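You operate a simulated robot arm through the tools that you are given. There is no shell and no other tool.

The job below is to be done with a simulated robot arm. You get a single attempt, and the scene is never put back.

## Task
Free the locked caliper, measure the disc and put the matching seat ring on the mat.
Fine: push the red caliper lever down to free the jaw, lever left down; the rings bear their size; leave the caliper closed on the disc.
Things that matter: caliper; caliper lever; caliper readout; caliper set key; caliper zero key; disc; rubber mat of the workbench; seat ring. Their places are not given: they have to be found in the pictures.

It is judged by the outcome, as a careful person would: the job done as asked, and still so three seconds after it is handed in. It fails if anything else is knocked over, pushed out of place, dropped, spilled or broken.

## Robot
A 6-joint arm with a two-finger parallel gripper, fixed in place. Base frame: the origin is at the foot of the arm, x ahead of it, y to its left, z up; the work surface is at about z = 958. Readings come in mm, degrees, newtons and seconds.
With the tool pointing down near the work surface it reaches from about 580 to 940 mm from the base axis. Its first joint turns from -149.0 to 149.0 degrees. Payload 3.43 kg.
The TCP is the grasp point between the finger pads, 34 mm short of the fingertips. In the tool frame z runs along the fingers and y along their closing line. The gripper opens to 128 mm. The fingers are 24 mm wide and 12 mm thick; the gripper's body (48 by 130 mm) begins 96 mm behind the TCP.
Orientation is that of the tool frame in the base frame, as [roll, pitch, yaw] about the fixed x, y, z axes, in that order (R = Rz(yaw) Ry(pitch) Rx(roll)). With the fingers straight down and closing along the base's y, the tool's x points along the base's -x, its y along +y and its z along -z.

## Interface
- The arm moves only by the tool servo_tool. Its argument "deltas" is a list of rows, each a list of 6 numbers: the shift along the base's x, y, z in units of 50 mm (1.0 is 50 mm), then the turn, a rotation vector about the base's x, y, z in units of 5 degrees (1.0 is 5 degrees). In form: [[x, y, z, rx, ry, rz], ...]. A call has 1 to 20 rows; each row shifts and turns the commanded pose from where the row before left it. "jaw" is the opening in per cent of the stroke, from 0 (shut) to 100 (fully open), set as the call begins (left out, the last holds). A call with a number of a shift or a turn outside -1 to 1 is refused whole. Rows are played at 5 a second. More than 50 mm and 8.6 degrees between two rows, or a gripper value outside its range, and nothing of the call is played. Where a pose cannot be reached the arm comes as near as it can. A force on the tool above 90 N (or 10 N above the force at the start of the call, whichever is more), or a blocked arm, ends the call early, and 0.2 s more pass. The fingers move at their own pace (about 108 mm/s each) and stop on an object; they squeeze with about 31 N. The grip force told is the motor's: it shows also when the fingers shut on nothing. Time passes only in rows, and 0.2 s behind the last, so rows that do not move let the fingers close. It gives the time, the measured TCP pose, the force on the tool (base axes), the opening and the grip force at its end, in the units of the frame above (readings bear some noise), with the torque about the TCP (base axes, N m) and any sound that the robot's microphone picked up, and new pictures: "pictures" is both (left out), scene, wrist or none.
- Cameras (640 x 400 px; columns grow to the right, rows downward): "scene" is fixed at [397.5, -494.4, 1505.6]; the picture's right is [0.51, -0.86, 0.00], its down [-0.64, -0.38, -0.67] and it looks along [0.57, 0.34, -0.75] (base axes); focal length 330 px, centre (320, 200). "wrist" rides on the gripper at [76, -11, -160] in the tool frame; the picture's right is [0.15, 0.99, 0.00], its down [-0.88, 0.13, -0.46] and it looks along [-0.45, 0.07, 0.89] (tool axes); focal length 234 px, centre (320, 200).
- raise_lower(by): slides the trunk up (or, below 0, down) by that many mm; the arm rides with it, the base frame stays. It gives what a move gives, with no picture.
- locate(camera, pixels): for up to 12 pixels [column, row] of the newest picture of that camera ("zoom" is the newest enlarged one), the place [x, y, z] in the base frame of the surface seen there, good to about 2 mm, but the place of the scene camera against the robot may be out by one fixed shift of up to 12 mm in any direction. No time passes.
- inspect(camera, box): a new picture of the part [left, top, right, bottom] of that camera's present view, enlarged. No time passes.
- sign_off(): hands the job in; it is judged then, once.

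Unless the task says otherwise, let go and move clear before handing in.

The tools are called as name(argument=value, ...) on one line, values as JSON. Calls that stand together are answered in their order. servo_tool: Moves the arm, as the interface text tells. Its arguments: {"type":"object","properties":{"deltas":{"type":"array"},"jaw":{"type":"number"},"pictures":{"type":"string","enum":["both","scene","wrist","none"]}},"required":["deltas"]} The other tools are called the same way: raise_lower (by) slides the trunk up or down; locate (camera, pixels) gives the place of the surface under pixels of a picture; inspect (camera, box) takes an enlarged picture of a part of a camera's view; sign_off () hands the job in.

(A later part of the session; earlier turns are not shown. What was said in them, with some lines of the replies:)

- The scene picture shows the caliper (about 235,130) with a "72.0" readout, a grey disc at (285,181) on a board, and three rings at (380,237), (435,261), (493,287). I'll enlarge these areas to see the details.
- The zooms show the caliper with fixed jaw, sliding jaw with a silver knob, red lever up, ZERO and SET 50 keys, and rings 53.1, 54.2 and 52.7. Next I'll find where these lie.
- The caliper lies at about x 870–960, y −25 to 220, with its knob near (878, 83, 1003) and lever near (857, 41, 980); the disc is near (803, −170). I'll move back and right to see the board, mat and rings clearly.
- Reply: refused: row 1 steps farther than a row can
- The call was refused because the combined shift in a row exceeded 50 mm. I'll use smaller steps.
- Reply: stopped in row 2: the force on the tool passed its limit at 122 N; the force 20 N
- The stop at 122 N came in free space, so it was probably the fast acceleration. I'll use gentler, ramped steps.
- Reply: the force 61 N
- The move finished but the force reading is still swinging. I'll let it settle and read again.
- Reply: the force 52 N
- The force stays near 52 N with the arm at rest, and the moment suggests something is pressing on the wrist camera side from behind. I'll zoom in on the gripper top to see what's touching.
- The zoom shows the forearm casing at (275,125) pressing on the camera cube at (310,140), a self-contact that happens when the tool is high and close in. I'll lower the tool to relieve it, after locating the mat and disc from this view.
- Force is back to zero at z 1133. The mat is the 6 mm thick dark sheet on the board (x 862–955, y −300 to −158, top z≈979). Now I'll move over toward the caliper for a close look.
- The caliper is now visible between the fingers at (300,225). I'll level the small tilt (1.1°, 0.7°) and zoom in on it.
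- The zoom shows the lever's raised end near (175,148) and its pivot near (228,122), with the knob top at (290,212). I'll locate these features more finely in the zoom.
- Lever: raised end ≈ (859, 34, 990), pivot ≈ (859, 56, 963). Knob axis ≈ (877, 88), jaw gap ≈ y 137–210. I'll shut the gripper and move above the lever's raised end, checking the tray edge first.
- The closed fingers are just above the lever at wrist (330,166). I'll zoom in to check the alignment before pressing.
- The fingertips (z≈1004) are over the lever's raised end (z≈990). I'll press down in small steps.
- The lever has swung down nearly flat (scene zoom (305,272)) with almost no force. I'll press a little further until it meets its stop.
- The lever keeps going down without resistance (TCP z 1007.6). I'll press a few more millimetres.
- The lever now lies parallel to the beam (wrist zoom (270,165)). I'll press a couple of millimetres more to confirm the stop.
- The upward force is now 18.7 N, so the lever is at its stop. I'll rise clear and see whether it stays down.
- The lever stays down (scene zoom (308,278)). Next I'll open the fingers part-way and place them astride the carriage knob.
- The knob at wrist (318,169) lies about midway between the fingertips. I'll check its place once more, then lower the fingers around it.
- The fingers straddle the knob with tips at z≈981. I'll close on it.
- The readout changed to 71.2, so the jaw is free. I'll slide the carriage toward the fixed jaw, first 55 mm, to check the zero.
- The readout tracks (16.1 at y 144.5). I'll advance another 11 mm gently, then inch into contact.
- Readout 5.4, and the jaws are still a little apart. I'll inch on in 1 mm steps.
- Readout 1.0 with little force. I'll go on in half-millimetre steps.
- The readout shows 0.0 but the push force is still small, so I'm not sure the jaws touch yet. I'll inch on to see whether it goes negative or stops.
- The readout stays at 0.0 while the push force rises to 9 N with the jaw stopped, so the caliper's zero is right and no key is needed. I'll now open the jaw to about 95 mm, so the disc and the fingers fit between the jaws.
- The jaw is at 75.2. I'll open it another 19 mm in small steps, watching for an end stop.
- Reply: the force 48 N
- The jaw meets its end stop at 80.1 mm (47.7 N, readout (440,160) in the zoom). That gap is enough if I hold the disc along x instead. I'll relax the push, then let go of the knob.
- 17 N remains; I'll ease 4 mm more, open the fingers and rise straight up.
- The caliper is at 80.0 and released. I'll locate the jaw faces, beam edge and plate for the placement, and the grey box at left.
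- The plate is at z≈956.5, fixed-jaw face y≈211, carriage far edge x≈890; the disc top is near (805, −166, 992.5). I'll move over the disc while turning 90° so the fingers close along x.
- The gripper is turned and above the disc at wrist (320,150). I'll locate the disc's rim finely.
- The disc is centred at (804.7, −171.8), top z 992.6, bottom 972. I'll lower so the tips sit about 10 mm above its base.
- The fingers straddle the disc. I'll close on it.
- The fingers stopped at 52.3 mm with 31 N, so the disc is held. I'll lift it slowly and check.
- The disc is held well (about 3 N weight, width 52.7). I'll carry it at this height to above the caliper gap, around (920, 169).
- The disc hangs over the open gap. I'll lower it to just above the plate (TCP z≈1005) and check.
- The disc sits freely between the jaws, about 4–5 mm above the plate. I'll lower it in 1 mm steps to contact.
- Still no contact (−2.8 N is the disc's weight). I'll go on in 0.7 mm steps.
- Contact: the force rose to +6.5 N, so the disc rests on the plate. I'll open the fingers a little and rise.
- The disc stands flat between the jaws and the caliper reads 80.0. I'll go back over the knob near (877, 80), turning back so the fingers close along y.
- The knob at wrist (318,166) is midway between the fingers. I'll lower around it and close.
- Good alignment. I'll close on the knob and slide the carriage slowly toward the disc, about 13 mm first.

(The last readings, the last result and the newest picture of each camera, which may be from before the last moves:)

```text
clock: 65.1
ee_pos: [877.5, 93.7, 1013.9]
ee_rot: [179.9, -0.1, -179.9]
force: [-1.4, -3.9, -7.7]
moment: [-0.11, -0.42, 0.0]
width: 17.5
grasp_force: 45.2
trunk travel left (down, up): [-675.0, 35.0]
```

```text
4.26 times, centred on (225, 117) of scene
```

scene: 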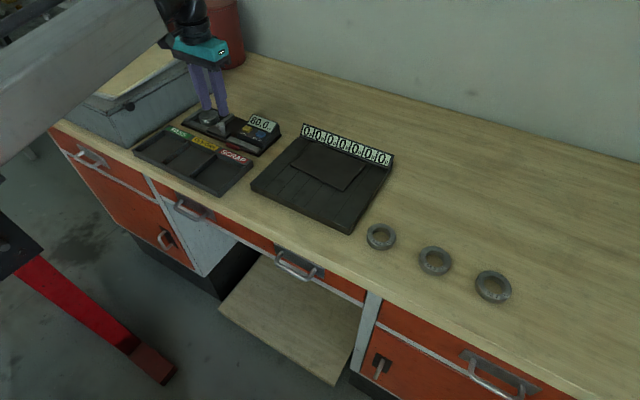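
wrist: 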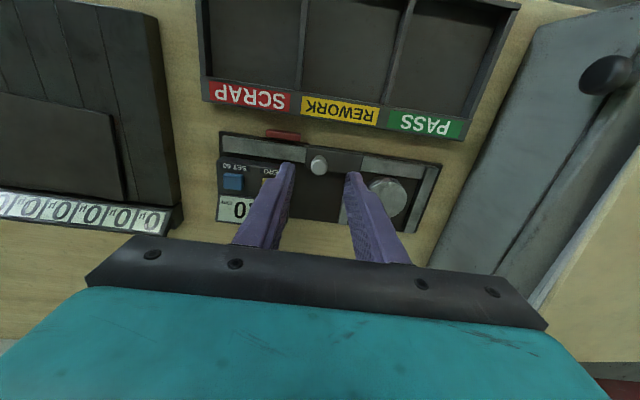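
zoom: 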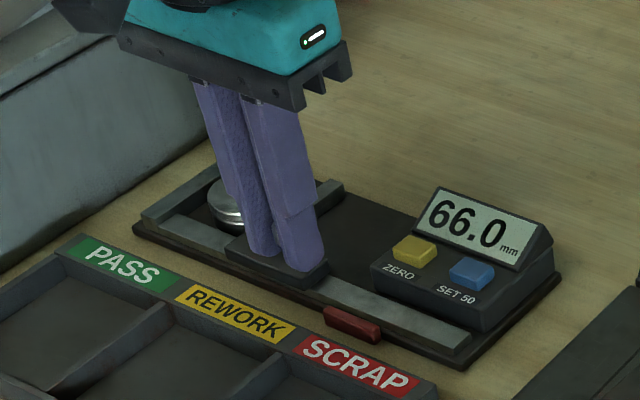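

Readout 66.0. I'll slide on 11 mm in 2 mm steps, pushing the disc gently toward the fixed jaw.

servo_tool(deltas=[[0, 0.03, 0, 0, 0, 0], [0, 0.04, 0, 0, 0, 0], [0, 0.04, 0, 0, 0, 0], [0, 0.04, 0, 0, 0, 0], [0, 0.04, 0, 0, 0, 0], [0, 0.03, 0, 0, 0, 0], [0, 0, 0, 0, 0, 0]], pictures="wrist")

inspect(camera="scene", box=[150, 70, 300, 164])

inspect(camera="wrist", box=[200, 110, 440, 260])

```text
clock: 66.7
ee_pos: [877.5, 103.6, 1014.8]
ee_rot: [179.7, -0.1, -179.8]
force: [-5.8, -1.9, -6.7]
moment: [-0.06, 0.91, -0.02]
width: 17.6
grasp_force: 44.7
trunk travel left (down, up): [-675.0, 35.0]
```

wrist: 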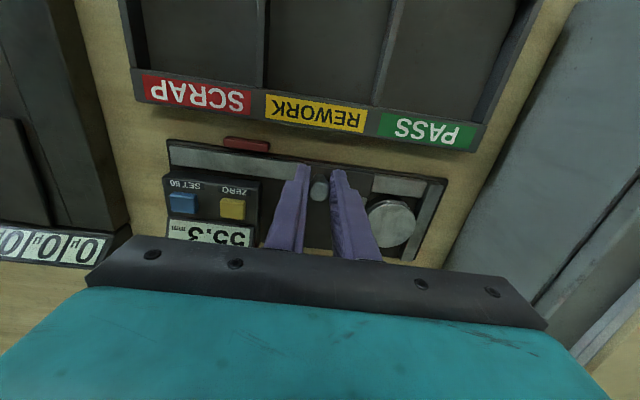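

```text
4.26 times, centred on (225, 117) of scene
```

zoom: 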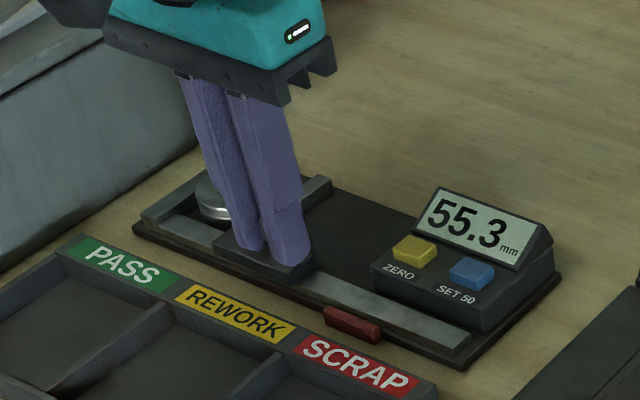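

```text
2.67 times, centred on (320, 185) of wrist
```

zoom: 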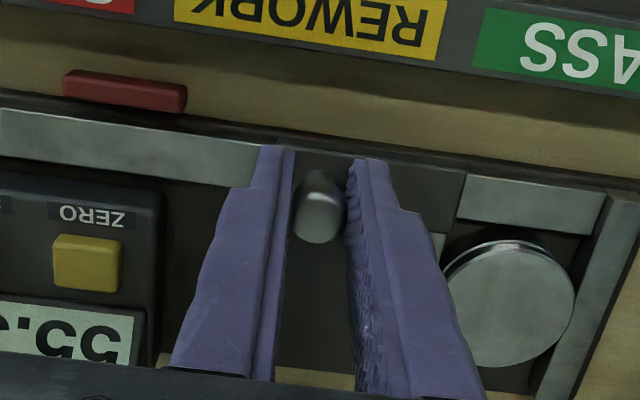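

Readout 55.3 and the disc is nearly against the fixed jaw. I'll inch in half-millimetre steps until the reading stops changing and the force rises.

servo_tool(deltas=[[0, 0.012, 0, 0, 0, 0], [0, 0.012, 0, 0, 0, 0], [0, 0.012, 0, 0, 0, 0], [0, 0.01, 0, 0, 0, 0], [0, 0, 0, 0, 0, 0]], pictures="none")

inspect(camera="scene", box=[150, 70, 300, 164])

```text
clock: 67.9
ee_pos: [877.9, 106.7, 1014.1]
ee_rot: [179.9, 0.1, -179.9]
force: [-7.8, -3.8, -8.5]
moment: [-0.06, -0.15, -0.01]
width: 17.2
grasp_force: 45.4
trunk travel left (down, up): [-675.0, 35.0]
```

```text
4.26 times, centred on (225, 117) of scene
```

zoom: 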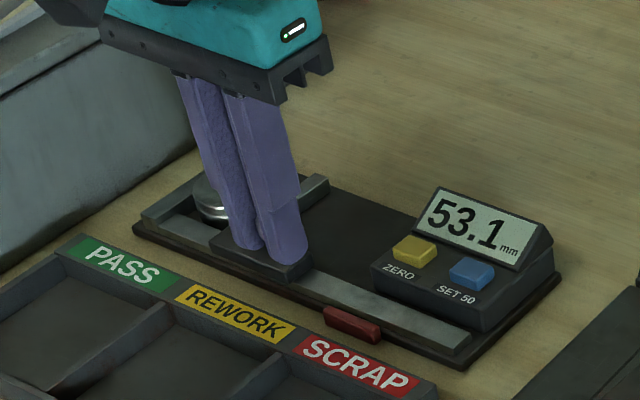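

It reads 53.1, but the push force (−3.8 N) is about the sliding friction, so I'll inch on to find the true stop.

servo_tool(deltas=[[0, 0.006, 0, 0, 0, 0], [0, 0.006, 0, 0, 0, 0], [0, 0, 0, 0, 0, 0]], pictures="none")

inspect(camera="scene", box=[220, 100, 300, 150])

servo_tool(deltas=[[0, 0.006, 0, 0, 0, 0], [0, 0.006, 0, 0, 0, 0], [0, 0, 0, 0, 0, 0]], pictures="none")

inspect(camera="scene", box=[220, 100, 300, 150])

```text
clock: 68.7
ee_pos: [876.2, 107.1, 1015.0]
ee_rot: [179.8, 0.0, -180.0]
force: [-9.6, -6.6, -7.5]
moment: [-0.19, 0.3, -0.05]
width: 17.6
grasp_force: 44.9
trunk travel left (down, up): [-675.0, 35.0]
```

```text
8.00 times, centred on (260, 125) of scene
```

zoom: 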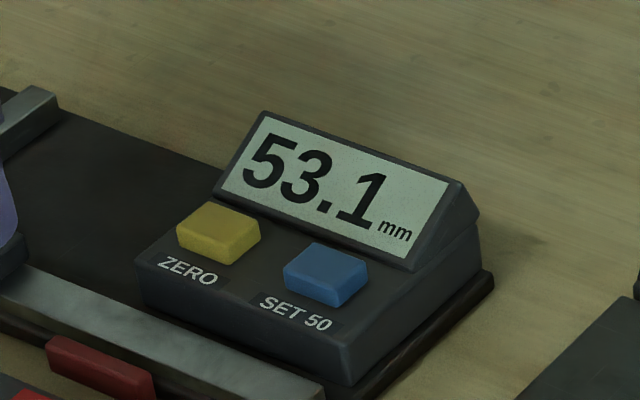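

```text
clock: 69.5
ee_pos: [877.6, 107.4, 1015.4]
ee_rot: [179.8, 0.0, -180.0]
force: [-7.6, -8.9, -6.8]
moment: [-0.19, 0.52, -0.06]
width: 17.5
grasp_force: 44.8
trunk travel left (down, up): [-675.0, 35.0]
```

```text
8.00 times, centred on (260, 125) of scene
```

zoom: 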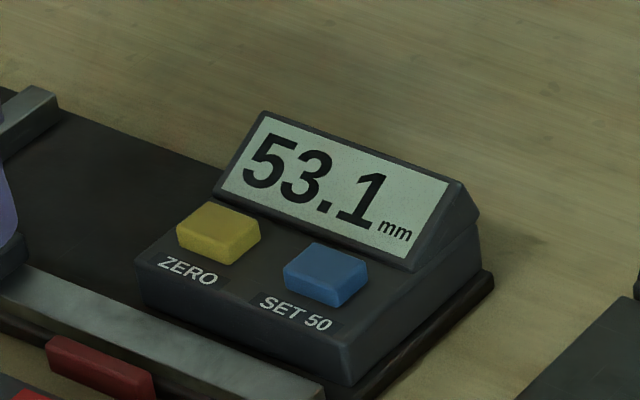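

The reading holds at 53.1 while the force climbs to 9 N. I'll press slightly more to be sure, and look at the disc between the jaws.

servo_tool(deltas=[[0, 0.01, 0, 0, 0, 0], [0, 0.01, 0, 0, 0, 0], [0, 0, 0, 0, 0, 0]], pictures="both")

inspect(camera="scene", box=[150, 70, 300, 164])

inspect(camera="wrist", box=[300, 140, 480, 265])

```text
clock: 70.3
ee_pos: [876.6, 105.9, 1014.2]
ee_rot: [179.8, 0.1, -180.0]
force: [-6.1, -15.3, -7.7]
moment: [-0.33, -0.07, -0.1]
width: 17.5
grasp_force: 44.9
trunk travel left (down, up): [-675.0, 35.0]
```

scene: 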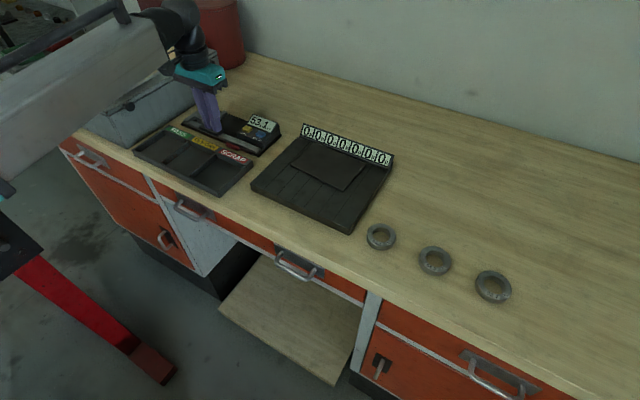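
wrist: 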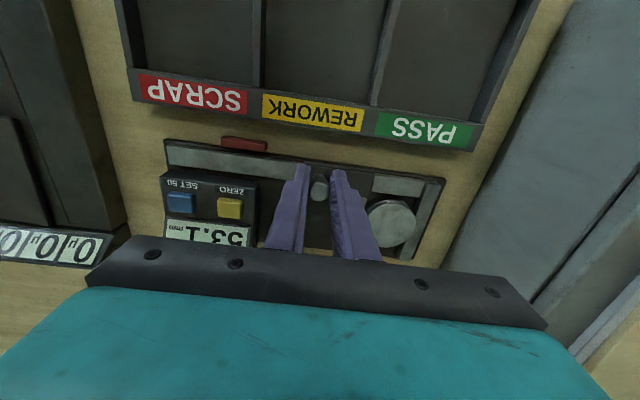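

```text
4.26 times, centred on (225, 117) of scene
```

zoom: 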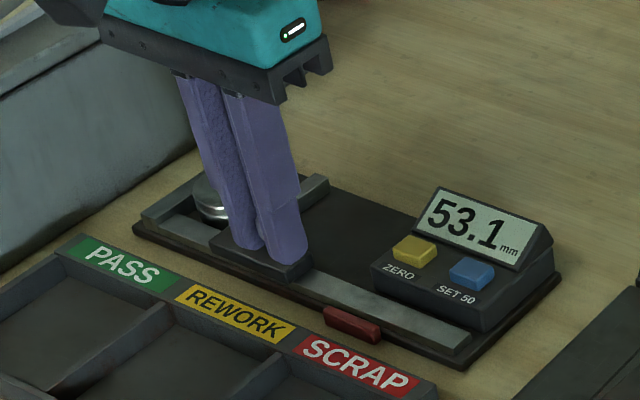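

```text
3.20 times, centred on (390, 202) of wrist
```

zoom: 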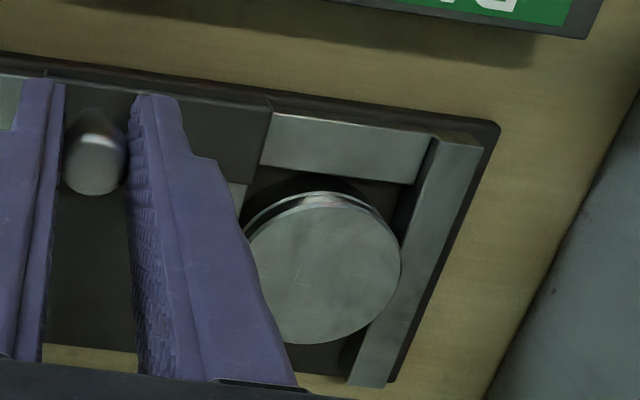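

The reading stays at 53.1 under 15 N, so the disc measures 53.1 mm and the ring marked 53.1 matches. I'll ease off slightly, open the fingers and rise.

servo_tool(deltas=[[0, -0.01, 0, 0, 0, 0], [0, 0, 0, 0, 0, 0]], pictures="none")

servo_tool(deltas=[[0, 0, 0, 0, 0, 0], [0, 0, 0, 0, 0, 0], [0, 0, 0, 0, 0, 0]], jaw=34, pictures="none")

inspect(camera="scene", box=[150, 70, 300, 164])

```text
clock: 70.9
ee_pos: [877.4, 106.8, 1014.1]
ee_rot: [179.9, -0.1, 180.0]
force: [-8.6, -15.7, -9.4]
moment: [-0.32, -0.22, -0.03]
width: 17.5
grasp_force: 44.7
trunk travel left (down, up): [-675.0, 35.0]
```

```text
clock: 71.7
ee_pos: [877.1, 109.3, 1014.4]
ee_rot: [179.8, 0.0, -179.8]
force: [0.4, -0.6, 0.0]
moment: [-0.03, -0.01, -0.01]
width: 43.4
grasp_force: 0.1
trunk travel left (down, up): [-675.0, 35.0]
```

```text
4.26 times, centred on (225, 117) of scene
```

zoom: 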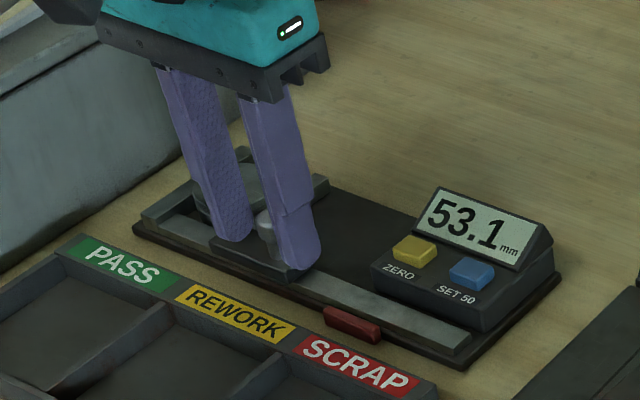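

The readout still shows 53.1 after letting go. I'll rise clear and check the caliper from above.

servo_tool(deltas=[[0, 0, 0.1, 0, 0, 0], [0, 0, 0.2, 0, 0, 0], [0, 0, 0.3, 0, 0, 0], [0, 0, 0.3, 0, 0, 0], [0, 0, 0.3, 0, 0, 0], [0, 0, 0.2, 0, 0, 0], [0, 0, 0.1, 0, 0, 0], [0, 0, 0, 0, 0, 0]], pictures="both")

inspect(camera="scene", box=[150, 70, 300, 164])

inspect(camera="wrist", box=[180, 110, 480, 265])

```text
clock: 73.5
ee_pos: [878.2, 107.5, 1089.9]
ee_rot: [179.9, 0.0, -179.9]
force: [-0.2, 0.4, -0.3]
moment: [-0.02, 0.0, 0.02]
width: 43.3
grasp_force: 0.0
trunk travel left (down, up): [-675.0, 35.0]
```

scene: 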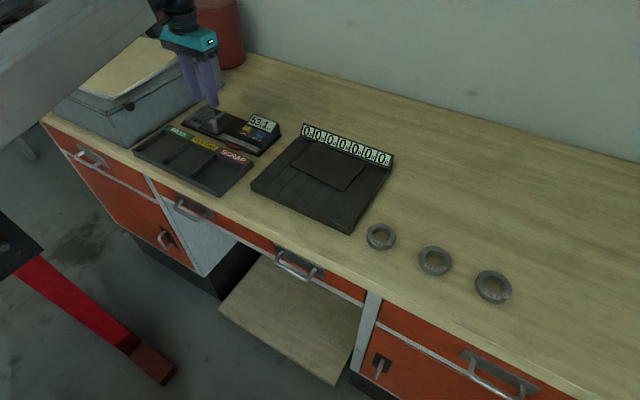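
wrist: 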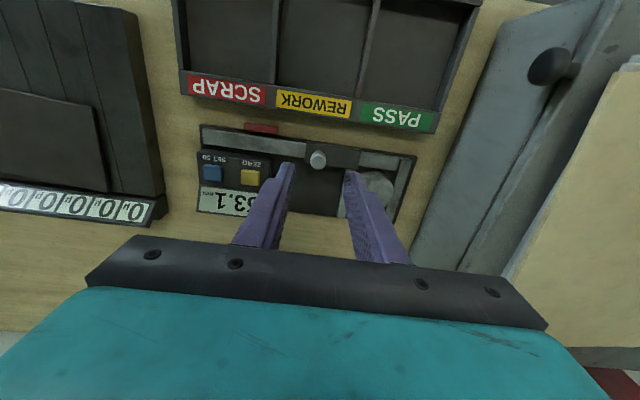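

```text
4.26 times, centred on (225, 117) of scene
```

zoom: 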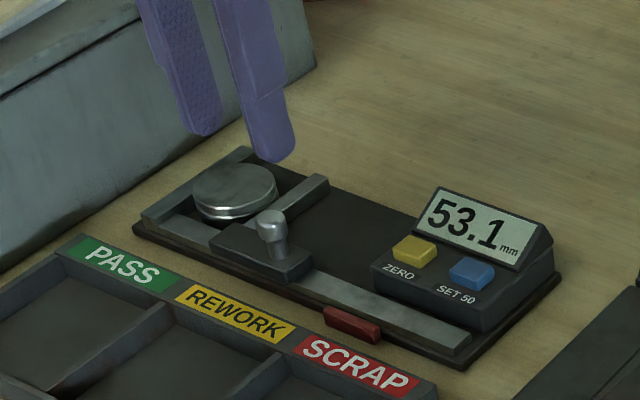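

```text
2.13 times, centred on (330, 188) of wrist
```

zoom: 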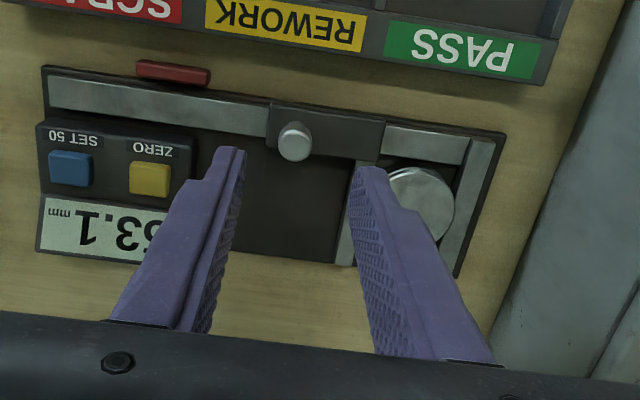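

The caliper is closed on the disc at 53.1 with the lever down. Now I'll move toward the 53.1 ring near (795, −414) for a close look.

servo_tool(deltas=[[-0.026, -0.1, 0, 0, 0, 0], [-0.052, -0.2, 0, 0, 0, 0], [-0.08, -0.3, 0, 0, 0, 0], [-0.105, -0.4, 0, 0, 0, 0], [-0.105, -0.4, 0, 0, 0, 0], [-0.105, -0.4, 0, 0, 0, 0], [-0.105, -0.4, 0, 0, 0, 0], [-0.105, -0.4, 0, 0, 0, 0], [-0.105, -0.4, 0, 0, 0, 0], [-0.105, -0.4, 0, 0, 0, 0], [-0.105, -0.4, 0, 0, 0, 0], [-0.105, -0.4, 0, 0, 0, 0], [-0.105, -0.4, 0, 0, 0, 0], [-0.105, -0.4, 0, 0, 0, 0], [-0.105, -0.4, 0, 0, 0, 0], [-0.105, -0.4, 0, 0, 0, 0], [-0.105, -0.4, 0, 0, 0, 0], [-0.08, -0.3, 0, 0, 0, 0], [-0.05, -0.2, 0, 0, 0, 0], [-0.03, -0.1, 0, 0, 0, 0]], pictures="none")

servo_tool(deltas=[[-0.05, -0.2, 0, 0, 0, 0], [-0.15, -0.4, 0, 0, 0, 0], [-0.2, -0.4, 0, 0, 0, 0], [-0.2, -0.4, 0.05, 0, 0, 0], [-0.15, -0.4, 0.05, 0, 0, 0], [-0.1, -0.4, 0, 0, 0, 0], [0, -0.4, 0, 0, 0, 0], [0, -0.3, 0, 0, 0, 0], [0, -0.2, 0, 0, 0, 0], [0, -0.1, 0, 0, 0, 0], [0, 0, 0, 0, 0, 0]], jaw=75, pictures="both")

```text
clock: 77.7
ee_pos: [788.1, -231.8, 1088.8]
ee_rot: [179.9, -0.1, -179.9]
force: [-0.3, 0.6, -0.5]
moment: [-0.01, -0.03, -0.04]
width: 43.5
grasp_force: 0.2
trunk travel left (down, up): [-675.0, 35.0]
```

```text
clock: 80.1
ee_pos: [745.2, -390.5, 1095.8]
ee_rot: [179.9, 0.0, -179.9]
force: [-0.3, 0.0, 0.4]
moment: [0.02, 0.0, 0.02]
width: 96.2
grasp_force: 0.1
trunk travel left (down, up): [-675.0, 35.0]
```

scene: 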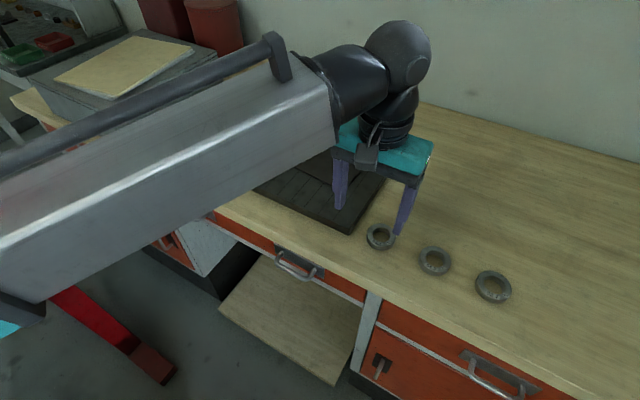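
wrist: 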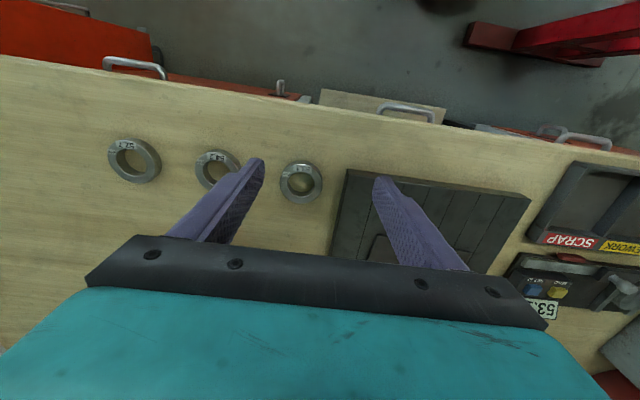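

inspect(camera="wrist", box=[240, 140, 360, 215])

```text
5.33 times, centred on (300, 178) of wrist
```

zoom: 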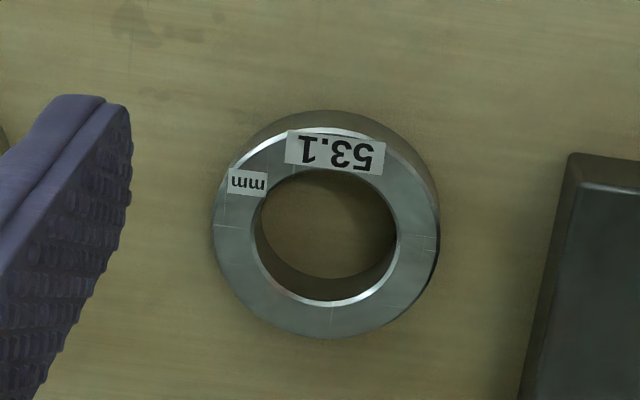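

The ring's label reads "53.1 mm" (upside down, at (335,152)). I'll locate its rim and the board edge.

locate(camera="zoom", pixels=[[222, 245], [418, 245], [325, 320], [325, 140], [240, 190], [395, 300], [250, 295], [400, 190], [330, 230], [325, 120], [575, 180], [330, 285]])

```text
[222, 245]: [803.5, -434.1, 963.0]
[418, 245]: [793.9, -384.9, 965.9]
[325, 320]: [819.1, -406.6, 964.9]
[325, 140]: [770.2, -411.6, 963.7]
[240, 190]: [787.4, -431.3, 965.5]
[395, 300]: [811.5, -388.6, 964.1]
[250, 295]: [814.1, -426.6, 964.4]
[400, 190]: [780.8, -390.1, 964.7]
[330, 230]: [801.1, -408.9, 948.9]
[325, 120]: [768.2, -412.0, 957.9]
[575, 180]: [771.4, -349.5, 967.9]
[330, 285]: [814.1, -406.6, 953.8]
```

The ring is centred near (795.5, −409.3), outer Ø ≈ 56 mm, top z 964.5, and the board edge is at y ≈ −347. I'll set the opening to 76 mm and come above the ring.

servo_tool(deltas=[[0.1, -0.04, 0, 0, 0, 0], [0.2, -0.08, -0.1, 0, 0, 0], [0.25, -0.1, -0.2, 0, 0, 0], [0.25, -0.08, -0.3, 0, 0, 0], [0.15, -0.05, -0.3, 0, 0, 0], [0.056, -0.026, -0.2, 0, 0, 0], [0, 0, -0.1, 0, 0, 0], [0, 0, 0, 0, 0, 0]], jaw=60, pictures="both")

inspect(camera="wrist", box=[220, 130, 420, 255])

inspect(camera="scene", box=[320, 170, 480, 270])

```text
clock: 81.9
ee_pos: [796.3, -410.3, 1034.5]
ee_rot: [179.8, 0.0, -179.8]
force: [0.5, 0.4, 0.7]
moment: [0.04, -0.01, 0.01]
width: 76.9
grasp_force: 0.1
trunk travel left (down, up): [-675.0, 35.0]
```

scene: 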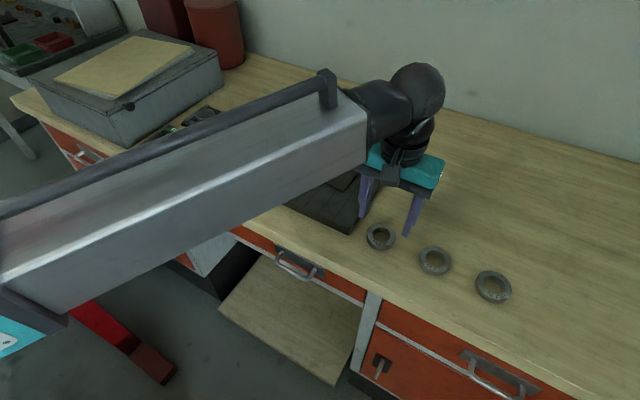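
wrist: 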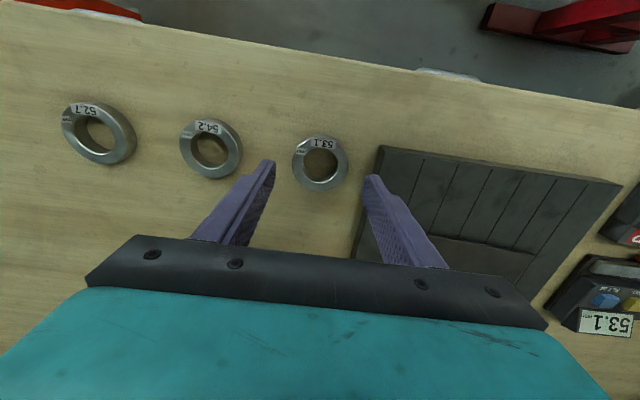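

```text
3.20 times, centred on (320, 192) of wrist
```

zoom: 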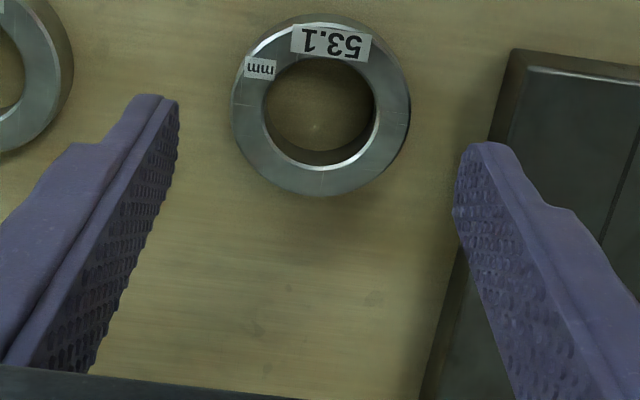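

```text
4.00 times, centred on (400, 220) of scene
```

zoom: 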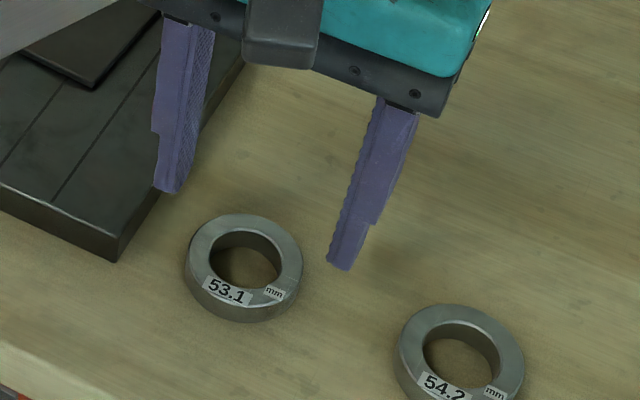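

The ring lies between the fingertips in plan. I'll refine its centre from this closer view before lowering.

inspect(camera="wrist", box=[270, 125, 390, 200])

locate(camera="zoom", pixels=[[125, 190], [390, 190], [260, 330], [260, 70], [160, 100], [360, 300], [150, 290], [375, 100], [500, 110], [510, 250]])

```text
5.33 times, centred on (330, 162) of wrist
```

zoom: 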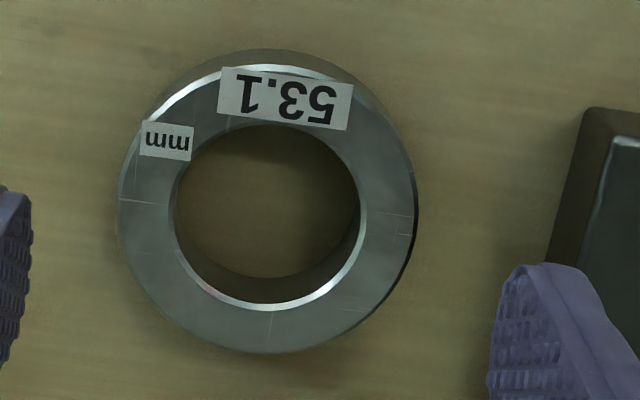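

```text
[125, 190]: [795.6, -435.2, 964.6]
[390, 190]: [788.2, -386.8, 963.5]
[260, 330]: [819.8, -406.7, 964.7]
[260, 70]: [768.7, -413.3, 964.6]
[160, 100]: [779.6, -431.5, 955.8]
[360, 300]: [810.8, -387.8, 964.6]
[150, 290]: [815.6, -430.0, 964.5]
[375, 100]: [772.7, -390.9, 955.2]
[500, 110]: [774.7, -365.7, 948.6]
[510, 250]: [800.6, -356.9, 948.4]
```

The ring's centre is confirmed at about (795.4, −409.1), within a millimetre of the tool. I'll lower to tip height ≈ 952 and close.

servo_tool(deltas=[[-0.01, 0.02, -0.1, 0, 0, 0], [0, 0, -0.2, 0, 0, 0], [0, 0, -0.25, 0, 0, 0], [0, 0, -0.2, 0, 0, 0], [0, 0, -0.14, 0, 0, 0], [0, 0, -0.08, 0, 0, 0], [0, 0, 0, 0, 0, 0]], pictures="wrist")

inspect(camera="scene", box=[320, 170, 480, 270])

```text
clock: 83.5
ee_pos: [795.5, -409.0, 985.8]
ee_rot: [179.9, 0.0, -179.9]
force: [0.0, -0.1, -0.2]
moment: [0.01, 0.01, -0.02]
width: 76.9
grasp_force: 0.0
trunk travel left (down, up): [-675.0, 35.0]
```

wrist: 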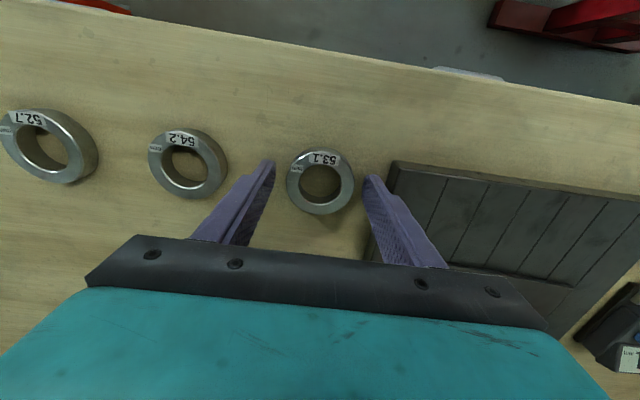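

```text
4.00 times, centred on (400, 220) of scene
```

zoom: 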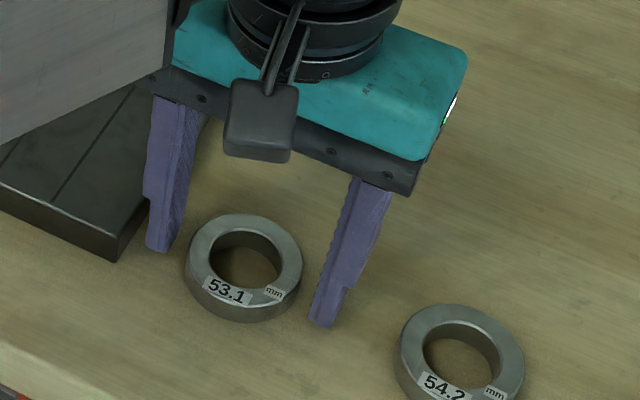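

The fingers stand on either side of the ring, clear of the board and the 54.2 ring. I'll close on it.

servo_tool(deltas=[[0, 0, 0, 0, 0, 0], [0, 0, 0, 0, 0, 0], [0, 0, 0, 0, 0, 0], [0, 0, 0, 0, 0, 0]], jaw=0, pictures="none")

servo_tool(deltas=[[0, 0, 0.04, 0, 0, 0], [0, 0, 0.1, 0, 0, 0], [0, 0, 0.2, 0, 0, 0], [0, 0, 0.3, 0, 0, 0], [0, 0, 0.3, 0, 0, 0], [0, 0, 0.3, 0, 0, 0], [0, 0, 0.2, 0, 0, 0], [0, 0, 0.1, 0, 0, 0], [0, 0, 0, 0, 0, 0]], pictures="both")

inspect(camera="scene", box=[320, 130, 480, 230])

```text
clock: 84.5
ee_pos: [795.9, -409.9, 987.2]
ee_rot: [179.9, 0.0, -179.8]
force: [0.3, -0.1, 0.8]
moment: [0.0, -0.01, 0.0]
width: 57.1
grasp_force: 31.1
trunk travel left (down, up): [-675.0, 35.0]
```

```text
clock: 86.5
ee_pos: [795.1, -407.8, 1063.9]
ee_rot: [179.8, 0.0, -179.9]
force: [0.0, 0.5, -1.6]
moment: [-0.03, 0.01, 0.02]
width: 56.9
grasp_force: 30.9
trunk travel left (down, up): [-675.0, 35.0]
```

scene: 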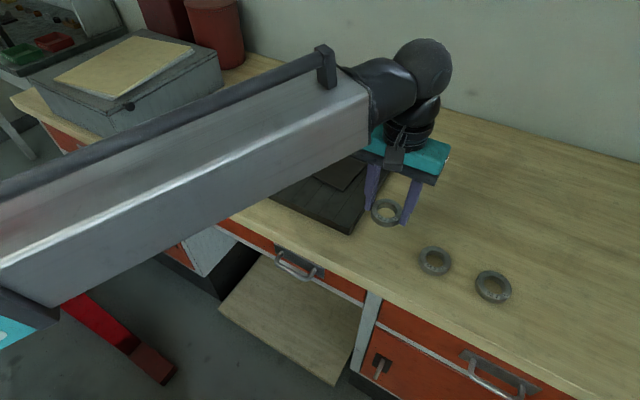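
wrist: 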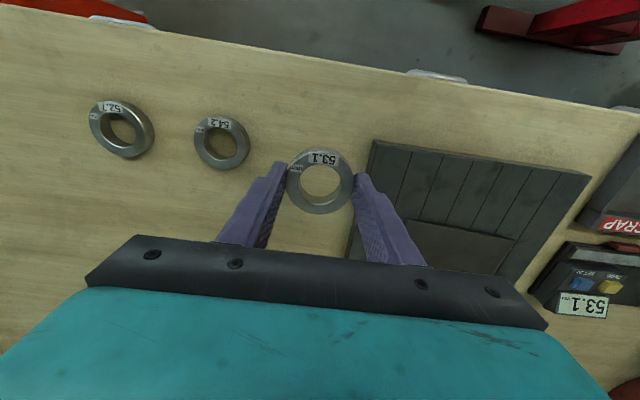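

```text
4.00 times, centred on (400, 180) of scene
```

zoom: 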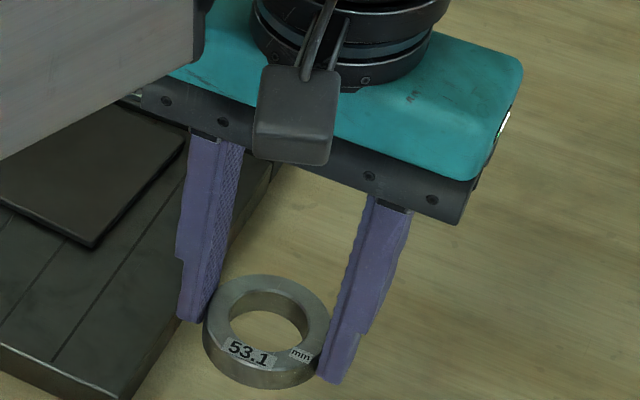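

The ring 53.1 is lifted squarely (width 57, force −1.6 N). The mat spans about x 858–955, y −288 to −143, so I'll carry the ring over to about (898, −218).

servo_tool(deltas=[[0.05, 0.1, 0.02, 0, 0, 0], [0.11, 0.2, 0.04, 0, 0, 0], [0.16, 0.3, 0.04, 0, 0, 0], [0.19, 0.35, 0, 0, 0, 0], [0.19, 0.35, 0, 0, 0, 0], [0.19, 0.35, 0, 0, 0, 0], [0.19, 0.35, 0, 0, 0, 0], [0.19, 0.35, 0, 0, 0, 0], [0.19, 0.35, 0, 0, 0, 0], [0.19, 0.35, 0, 0, 0, 0], [0.2, 0.35, 0, 0, 0, 0], [0.14, 0.25, 0, 0, 0, 0], [0.07, 0.15, 0, 0, 0, 0], [0, 0, 0, 0, 0, 0]], pictures="both")

inspect(camera="wrist", box=[180, 100, 460, 275])

inspect(camera="scene", box=[240, 90, 420, 203])

```text
clock: 89.5
ee_pos: [899.6, -218.9, 1067.1]
ee_rot: [179.9, 0.0, 180.0]
force: [0.6, 1.2, -1.8]
moment: [-0.01, 0.02, -0.03]
width: 57.1
grasp_force: 31.4
trunk travel left (down, up): [-675.0, 35.0]
```

scene: 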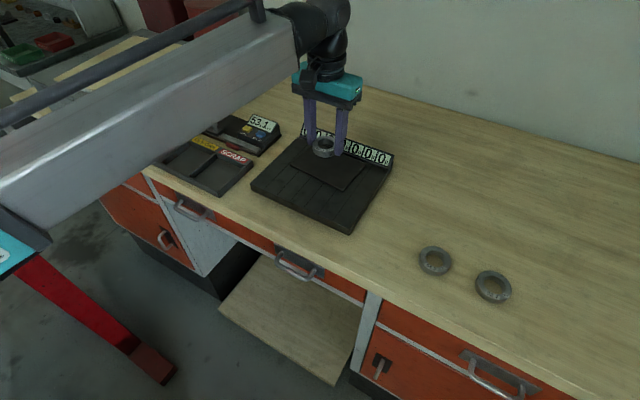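
wrist: 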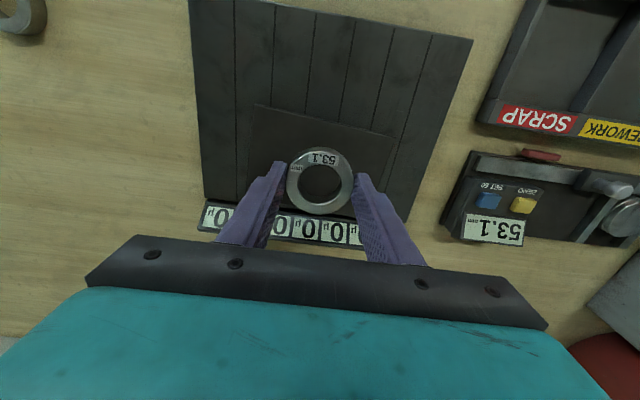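

```text
2.29 times, centred on (320, 188) of wrist
```

zoom: 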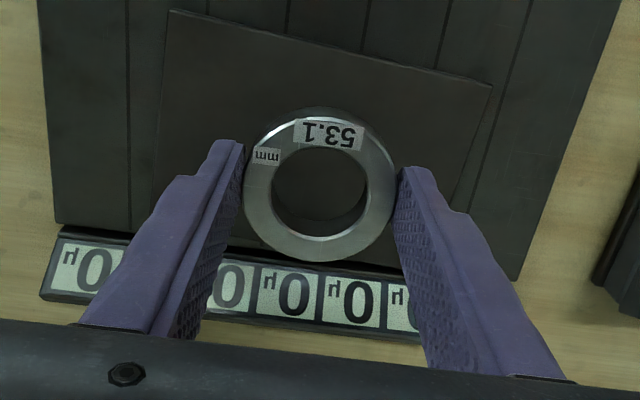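

```text
3.54 times, centred on (330, 146) of scene
```

zoom: 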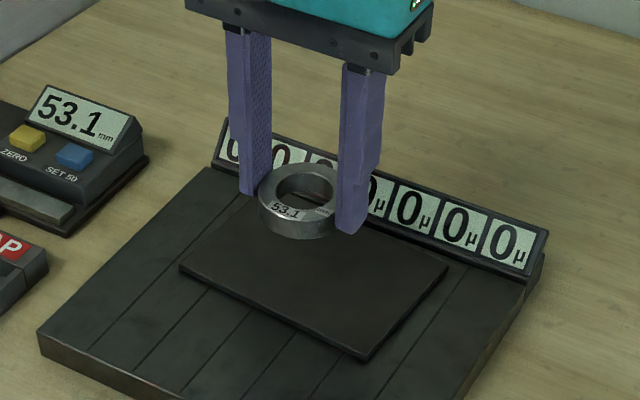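

The ring hangs above the mat. I'll locate the mat's edges from this view to fix the placing spot.

locate(camera="wrist", pixels=[[256, 108], [396, 141], [251, 160], [388, 165], [320, 130], [246, 108], [404, 141], [322, 118], [280, 125]])

locate(camera="scene", pixels=[[343, 190], [293, 165], [364, 166], [330, 170], [340, 180], [355, 170], [340, 194]])

```text
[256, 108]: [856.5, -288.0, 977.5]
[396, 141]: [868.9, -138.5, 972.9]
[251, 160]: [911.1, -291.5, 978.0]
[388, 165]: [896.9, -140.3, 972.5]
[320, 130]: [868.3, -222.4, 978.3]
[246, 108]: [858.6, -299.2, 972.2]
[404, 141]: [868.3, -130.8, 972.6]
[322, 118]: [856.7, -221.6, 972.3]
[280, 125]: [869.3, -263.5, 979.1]
```

```text
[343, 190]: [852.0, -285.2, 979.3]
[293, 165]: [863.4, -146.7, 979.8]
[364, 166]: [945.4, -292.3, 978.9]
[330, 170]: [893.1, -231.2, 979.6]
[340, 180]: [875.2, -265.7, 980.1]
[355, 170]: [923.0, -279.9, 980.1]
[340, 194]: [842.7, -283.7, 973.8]
```

The mat spans x ≈ 857–950, y ≈ −292 to −142, top z ≈ 978.5, so (899, −219) is well inside it. I'll lower the ring to a few millimetres above, then in small steps.

servo_tool(deltas=[[0, 0, -0.1, 0, 0, 0], [0, 0, -0.2, 0, 0, 0], [0, 0, -0.2, 0, 0, 0], [0, 0, -0.2, 0, 0, 0], [0, 0, -0.12, 0, 0, 0], [0, 0, -0.08, 0, 0, 0], [0, 0, 0, 0, 0, 0]], pictures="none")

servo_tool(deltas=[[0, 0, -0.02, 0, 0, 0], [0, 0, -0.02, 0, 0, 0], [0, 0, 0, 0, 0, 0]], pictures="none")

inspect(camera="scene", box=[240, 90, 420, 203])

```text
clock: 91.1
ee_pos: [899.8, -219.7, 1022.7]
ee_rot: [179.9, -0.1, -179.8]
force: [0.1, 0.4, -2.3]
moment: [0.02, 0.03, 0.04]
width: 57.1
grasp_force: 31.4
trunk travel left (down, up): [-675.0, 35.0]
```

```text
clock: 91.9
ee_pos: [898.4, -219.8, 1021.2]
ee_rot: [179.9, 0.0, -179.9]
force: [-0.4, -0.4, -1.7]
moment: [0.0, -0.03, 0.0]
width: 57.0
grasp_force: 31.0
trunk travel left (down, up): [-675.0, 35.0]
```

```text
3.54 times, centred on (330, 146) of scene
```

zoom: 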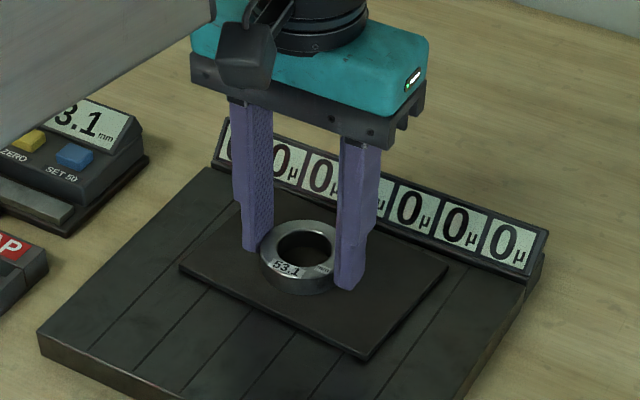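

Still free (−1.7 N, the ring's weight). I'll go on down in 1 mm steps.

servo_tool(deltas=[[0, 0, -0.02, 0, 0, 0], [0, 0, -0.02, 0, 0, 0], [0, 0, 0, 0, 0, 0]], pictures="none")

servo_tool(deltas=[[0, 0, -0.016, 0, 0, 0], [0, 0, -0.016, 0, 0, 0], [0, 0, 0, 0, 0, 0]], pictures="none")

```text
clock: 92.7
ee_pos: [898.1, -218.4, 1019.0]
ee_rot: [179.9, 0.0, -180.0]
force: [0.2, -0.5, -2.8]
moment: [0.01, -0.02, -0.02]
width: 56.8
grasp_force: 31.4
trunk travel left (down, up): [-675.0, 35.0]
```

```text
clock: 93.5
ee_pos: [899.6, -219.3, 1016.2]
ee_rot: [180.0, 0.0, -179.9]
force: [-0.1, 0.2, -1.8]
moment: [-0.02, 0.05, 0.0]
width: 56.9
grasp_force: 30.7
trunk travel left (down, up): [-675.0, 35.0]
```

servo_tool(deltas=[[0, 0, -0.014, 0, 0, 0], [0, 0, -0.014, 0, 0, 0], [0, 0, 0, 0, 0, 0]], pictures="none")

inspect(camera="scene", box=[240, 90, 420, 203])

```text
clock: 94.3
ee_pos: [898.3, -219.1, 1017.1]
ee_rot: [179.8, 0.2, -179.9]
force: [4.2, 0.5, 4.5]
moment: [-0.16, -0.11, 0.06]
width: 57.0
grasp_force: 30.5
trunk travel left (down, up): [-675.0, 35.0]
```

```text
3.54 times, centred on (330, 146) of scene
```

zoom: 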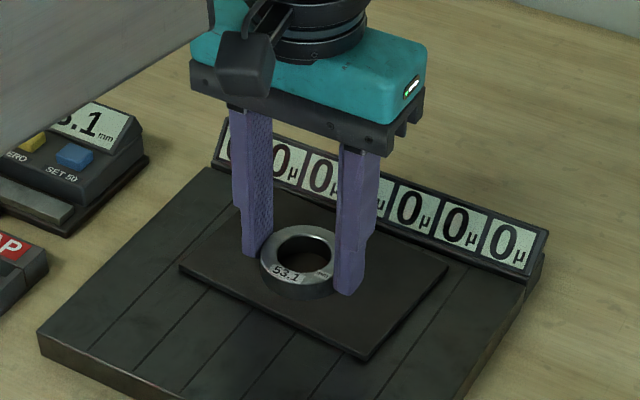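

The force turned to +4.5 N, so the ring rests on the mat. I'll open the fingers and rise.

servo_tool(deltas=[[0, 0, 0, 0, 0, 0], [0, 0, 0, 0, 0, 0], [0, 0, 0, 0, 0, 0]], jaw=58, pictures="none")

servo_tool(deltas=[[0, 0, 0.05, 0, 0, 0], [0, 0, 0.15, 0, 0, 0], [0, 0, 0.25, 0, 0, 0], [0, 0, 0.3, 0, 0, 0], [0, 0, 0.3, 0, 0, 0], [0, 0, 0.3, 0, 0, 0], [0, 0, 0.2, 0, 0, 0], [0, 0, 0.1, 0, 0, 0], [0, 0, 0, 0, 0, 0]], pictures="both")

inspect(camera="scene", box=[240, 90, 420, 203])

inspect(camera="wrist", box=[180, 60, 460, 235])

```text
clock: 95.1
ee_pos: [898.1, -218.5, 1016.3]
ee_rot: [180.0, 0.0, -179.9]
force: [-0.4, -0.4, -0.2]
moment: [-0.02, -0.02, -0.01]
width: 74.2
grasp_force: 0.1
trunk travel left (down, up): [-675.0, 35.0]
```

```text
clock: 97.1
ee_pos: [898.5, -220.0, 1099.1]
ee_rot: [180.0, 0.1, -179.9]
force: [0.0, -0.2, 0.2]
moment: [0.01, 0.0, -0.03]
width: 74.3
grasp_force: 0.1
trunk travel left (down, up): [-675.0, 35.0]
```

scene: 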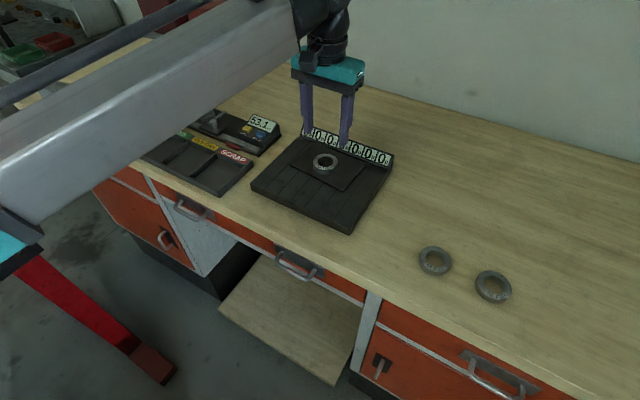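
wrist: 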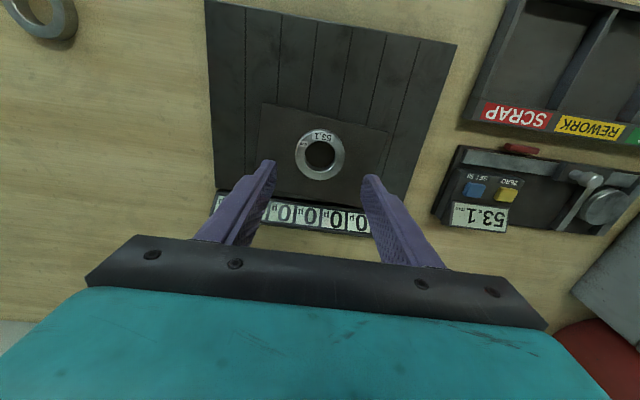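

```text
3.54 times, centred on (330, 146) of scene
```

zoom: 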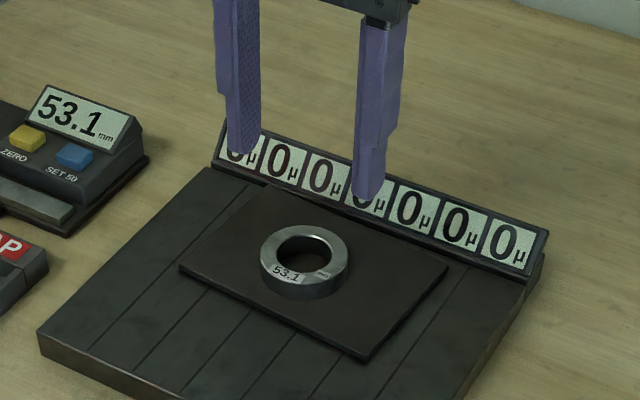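

```text
2.29 times, centred on (320, 148) of wrist
```

zoom: 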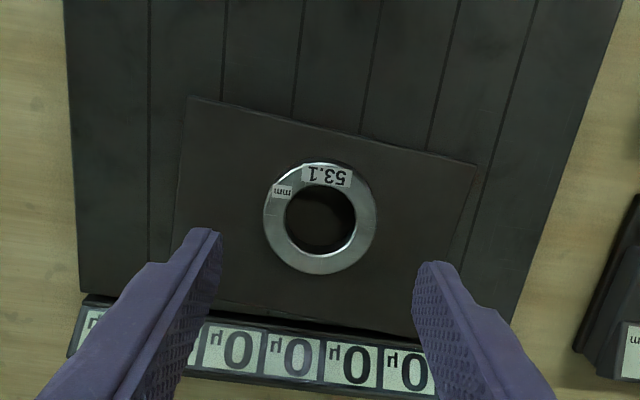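

The 53.1 ring lies flat in the middle of the mat and the caliper still reads 53.1. I'll move clear to the starting pose and make a final check of everything.

servo_tool(deltas=[[-0.05, 0.05, 0.1, 0, 0, 0], [-0.1, 0.12, 0.15, 0, 0, 0], [-0.2, 0.2, 0.2, 0, 0, 0], [-0.25, 0.25, 0.2, 0, 0, 0], [-0.3, 0.3, 0.2, 0, 0, 0], [-0.3, 0.3, 0.15, 0, 0, 0], [-0.25, 0.25, 0.1, 0, 0, 0], [-0.15, 0.2, 0.05, 0, 0, 0], [-0.1, 0.1, 0, 0, 0, 0], [0, 0, 0, 0, 0, 0], [0, 0, 0, 0, 0, 0]], pictures="both")

inspect(camera="scene", box=[150, 70, 300, 164])

inspect(camera="scene", box=[240, 100, 540, 310])

inspect(camera="wrist", box=[330, 50, 600, 260])

```text
clock: 99.5
ee_pos: [813.0, -130.6, 1156.8]
ee_rot: [179.9, -0.1, -179.8]
force: [-0.3, 0.1, 0.3]
moment: [-0.02, -0.02, 0.0]
width: 74.2
grasp_force: 0.1
trunk travel left (down, up): [-675.0, 35.0]
```

scene: 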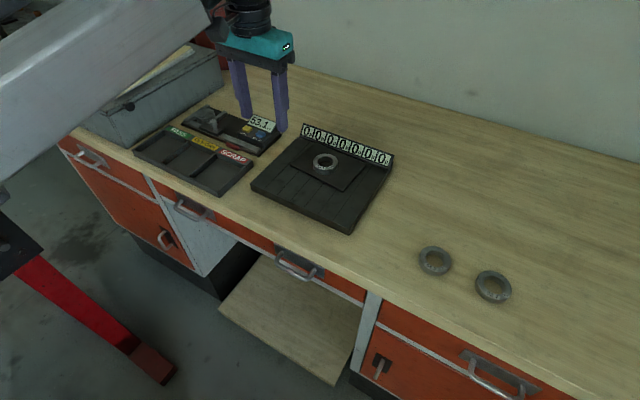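
wrist: 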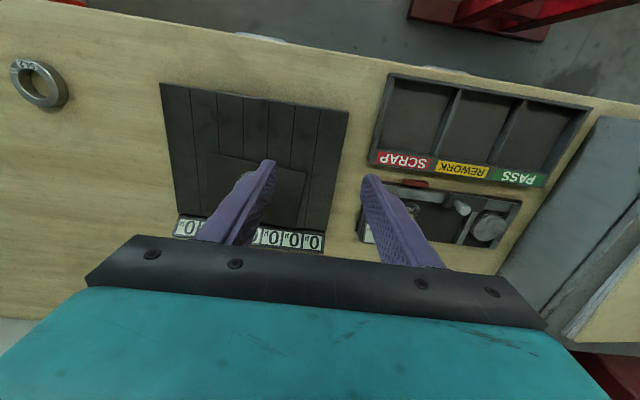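

```text
4.26 times, centred on (225, 117) of scene
```

zoom: 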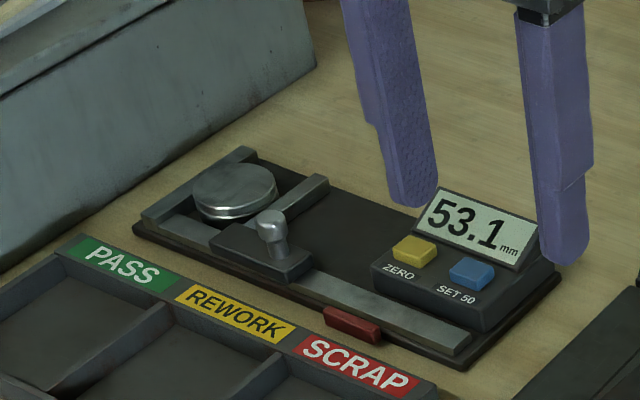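

```text
1.90 times, centred on (390, 205) of scene
```

zoom: 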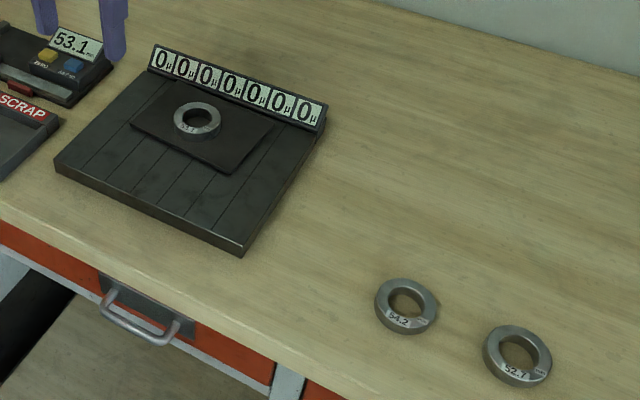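

```text
1.90 times, centred on (465, 155) of wrist
```

zoom: 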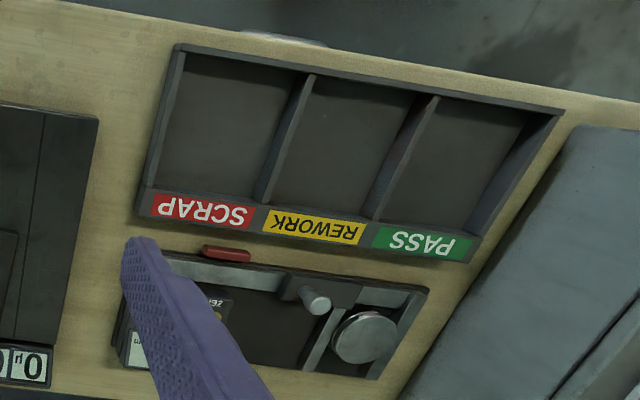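

The final pictures show the lever down, the caliper closed on the disc at 53.1, the 53.1 ring on the mat, and the other rings and tray where they were. The arm is empty and clear, so I'm handing in the job.

sign_off()

```text
The job is handed in.
```

The job is done and handed in: the disc measures 53.1 mm, and the ring marked 53.1 is lying flat on the rubber mat.

- **Caliper:** the red lever is down and stayed down. Before measuring, I closed the empty jaws and the readout showed 0.0, so I did not press the zero or set key.
- **Measurement:** the reading held at 53.1 as I pressed the jaw harder on the disc, and it still read 53.1 after I let go. The caliper is left closed on the disc.
- **Everything else:** the 54.2 and 52.7 rings, the tray and the board look undisturbed in the last pictures. The gripper is empty and clear.

Early on, the forearm pressed against the arm's own wrist camera while I was moving to get a better view, and the force limit stopped the arm. I moved out of contact, nothing on the bench was touched, and the forces went back to normal.
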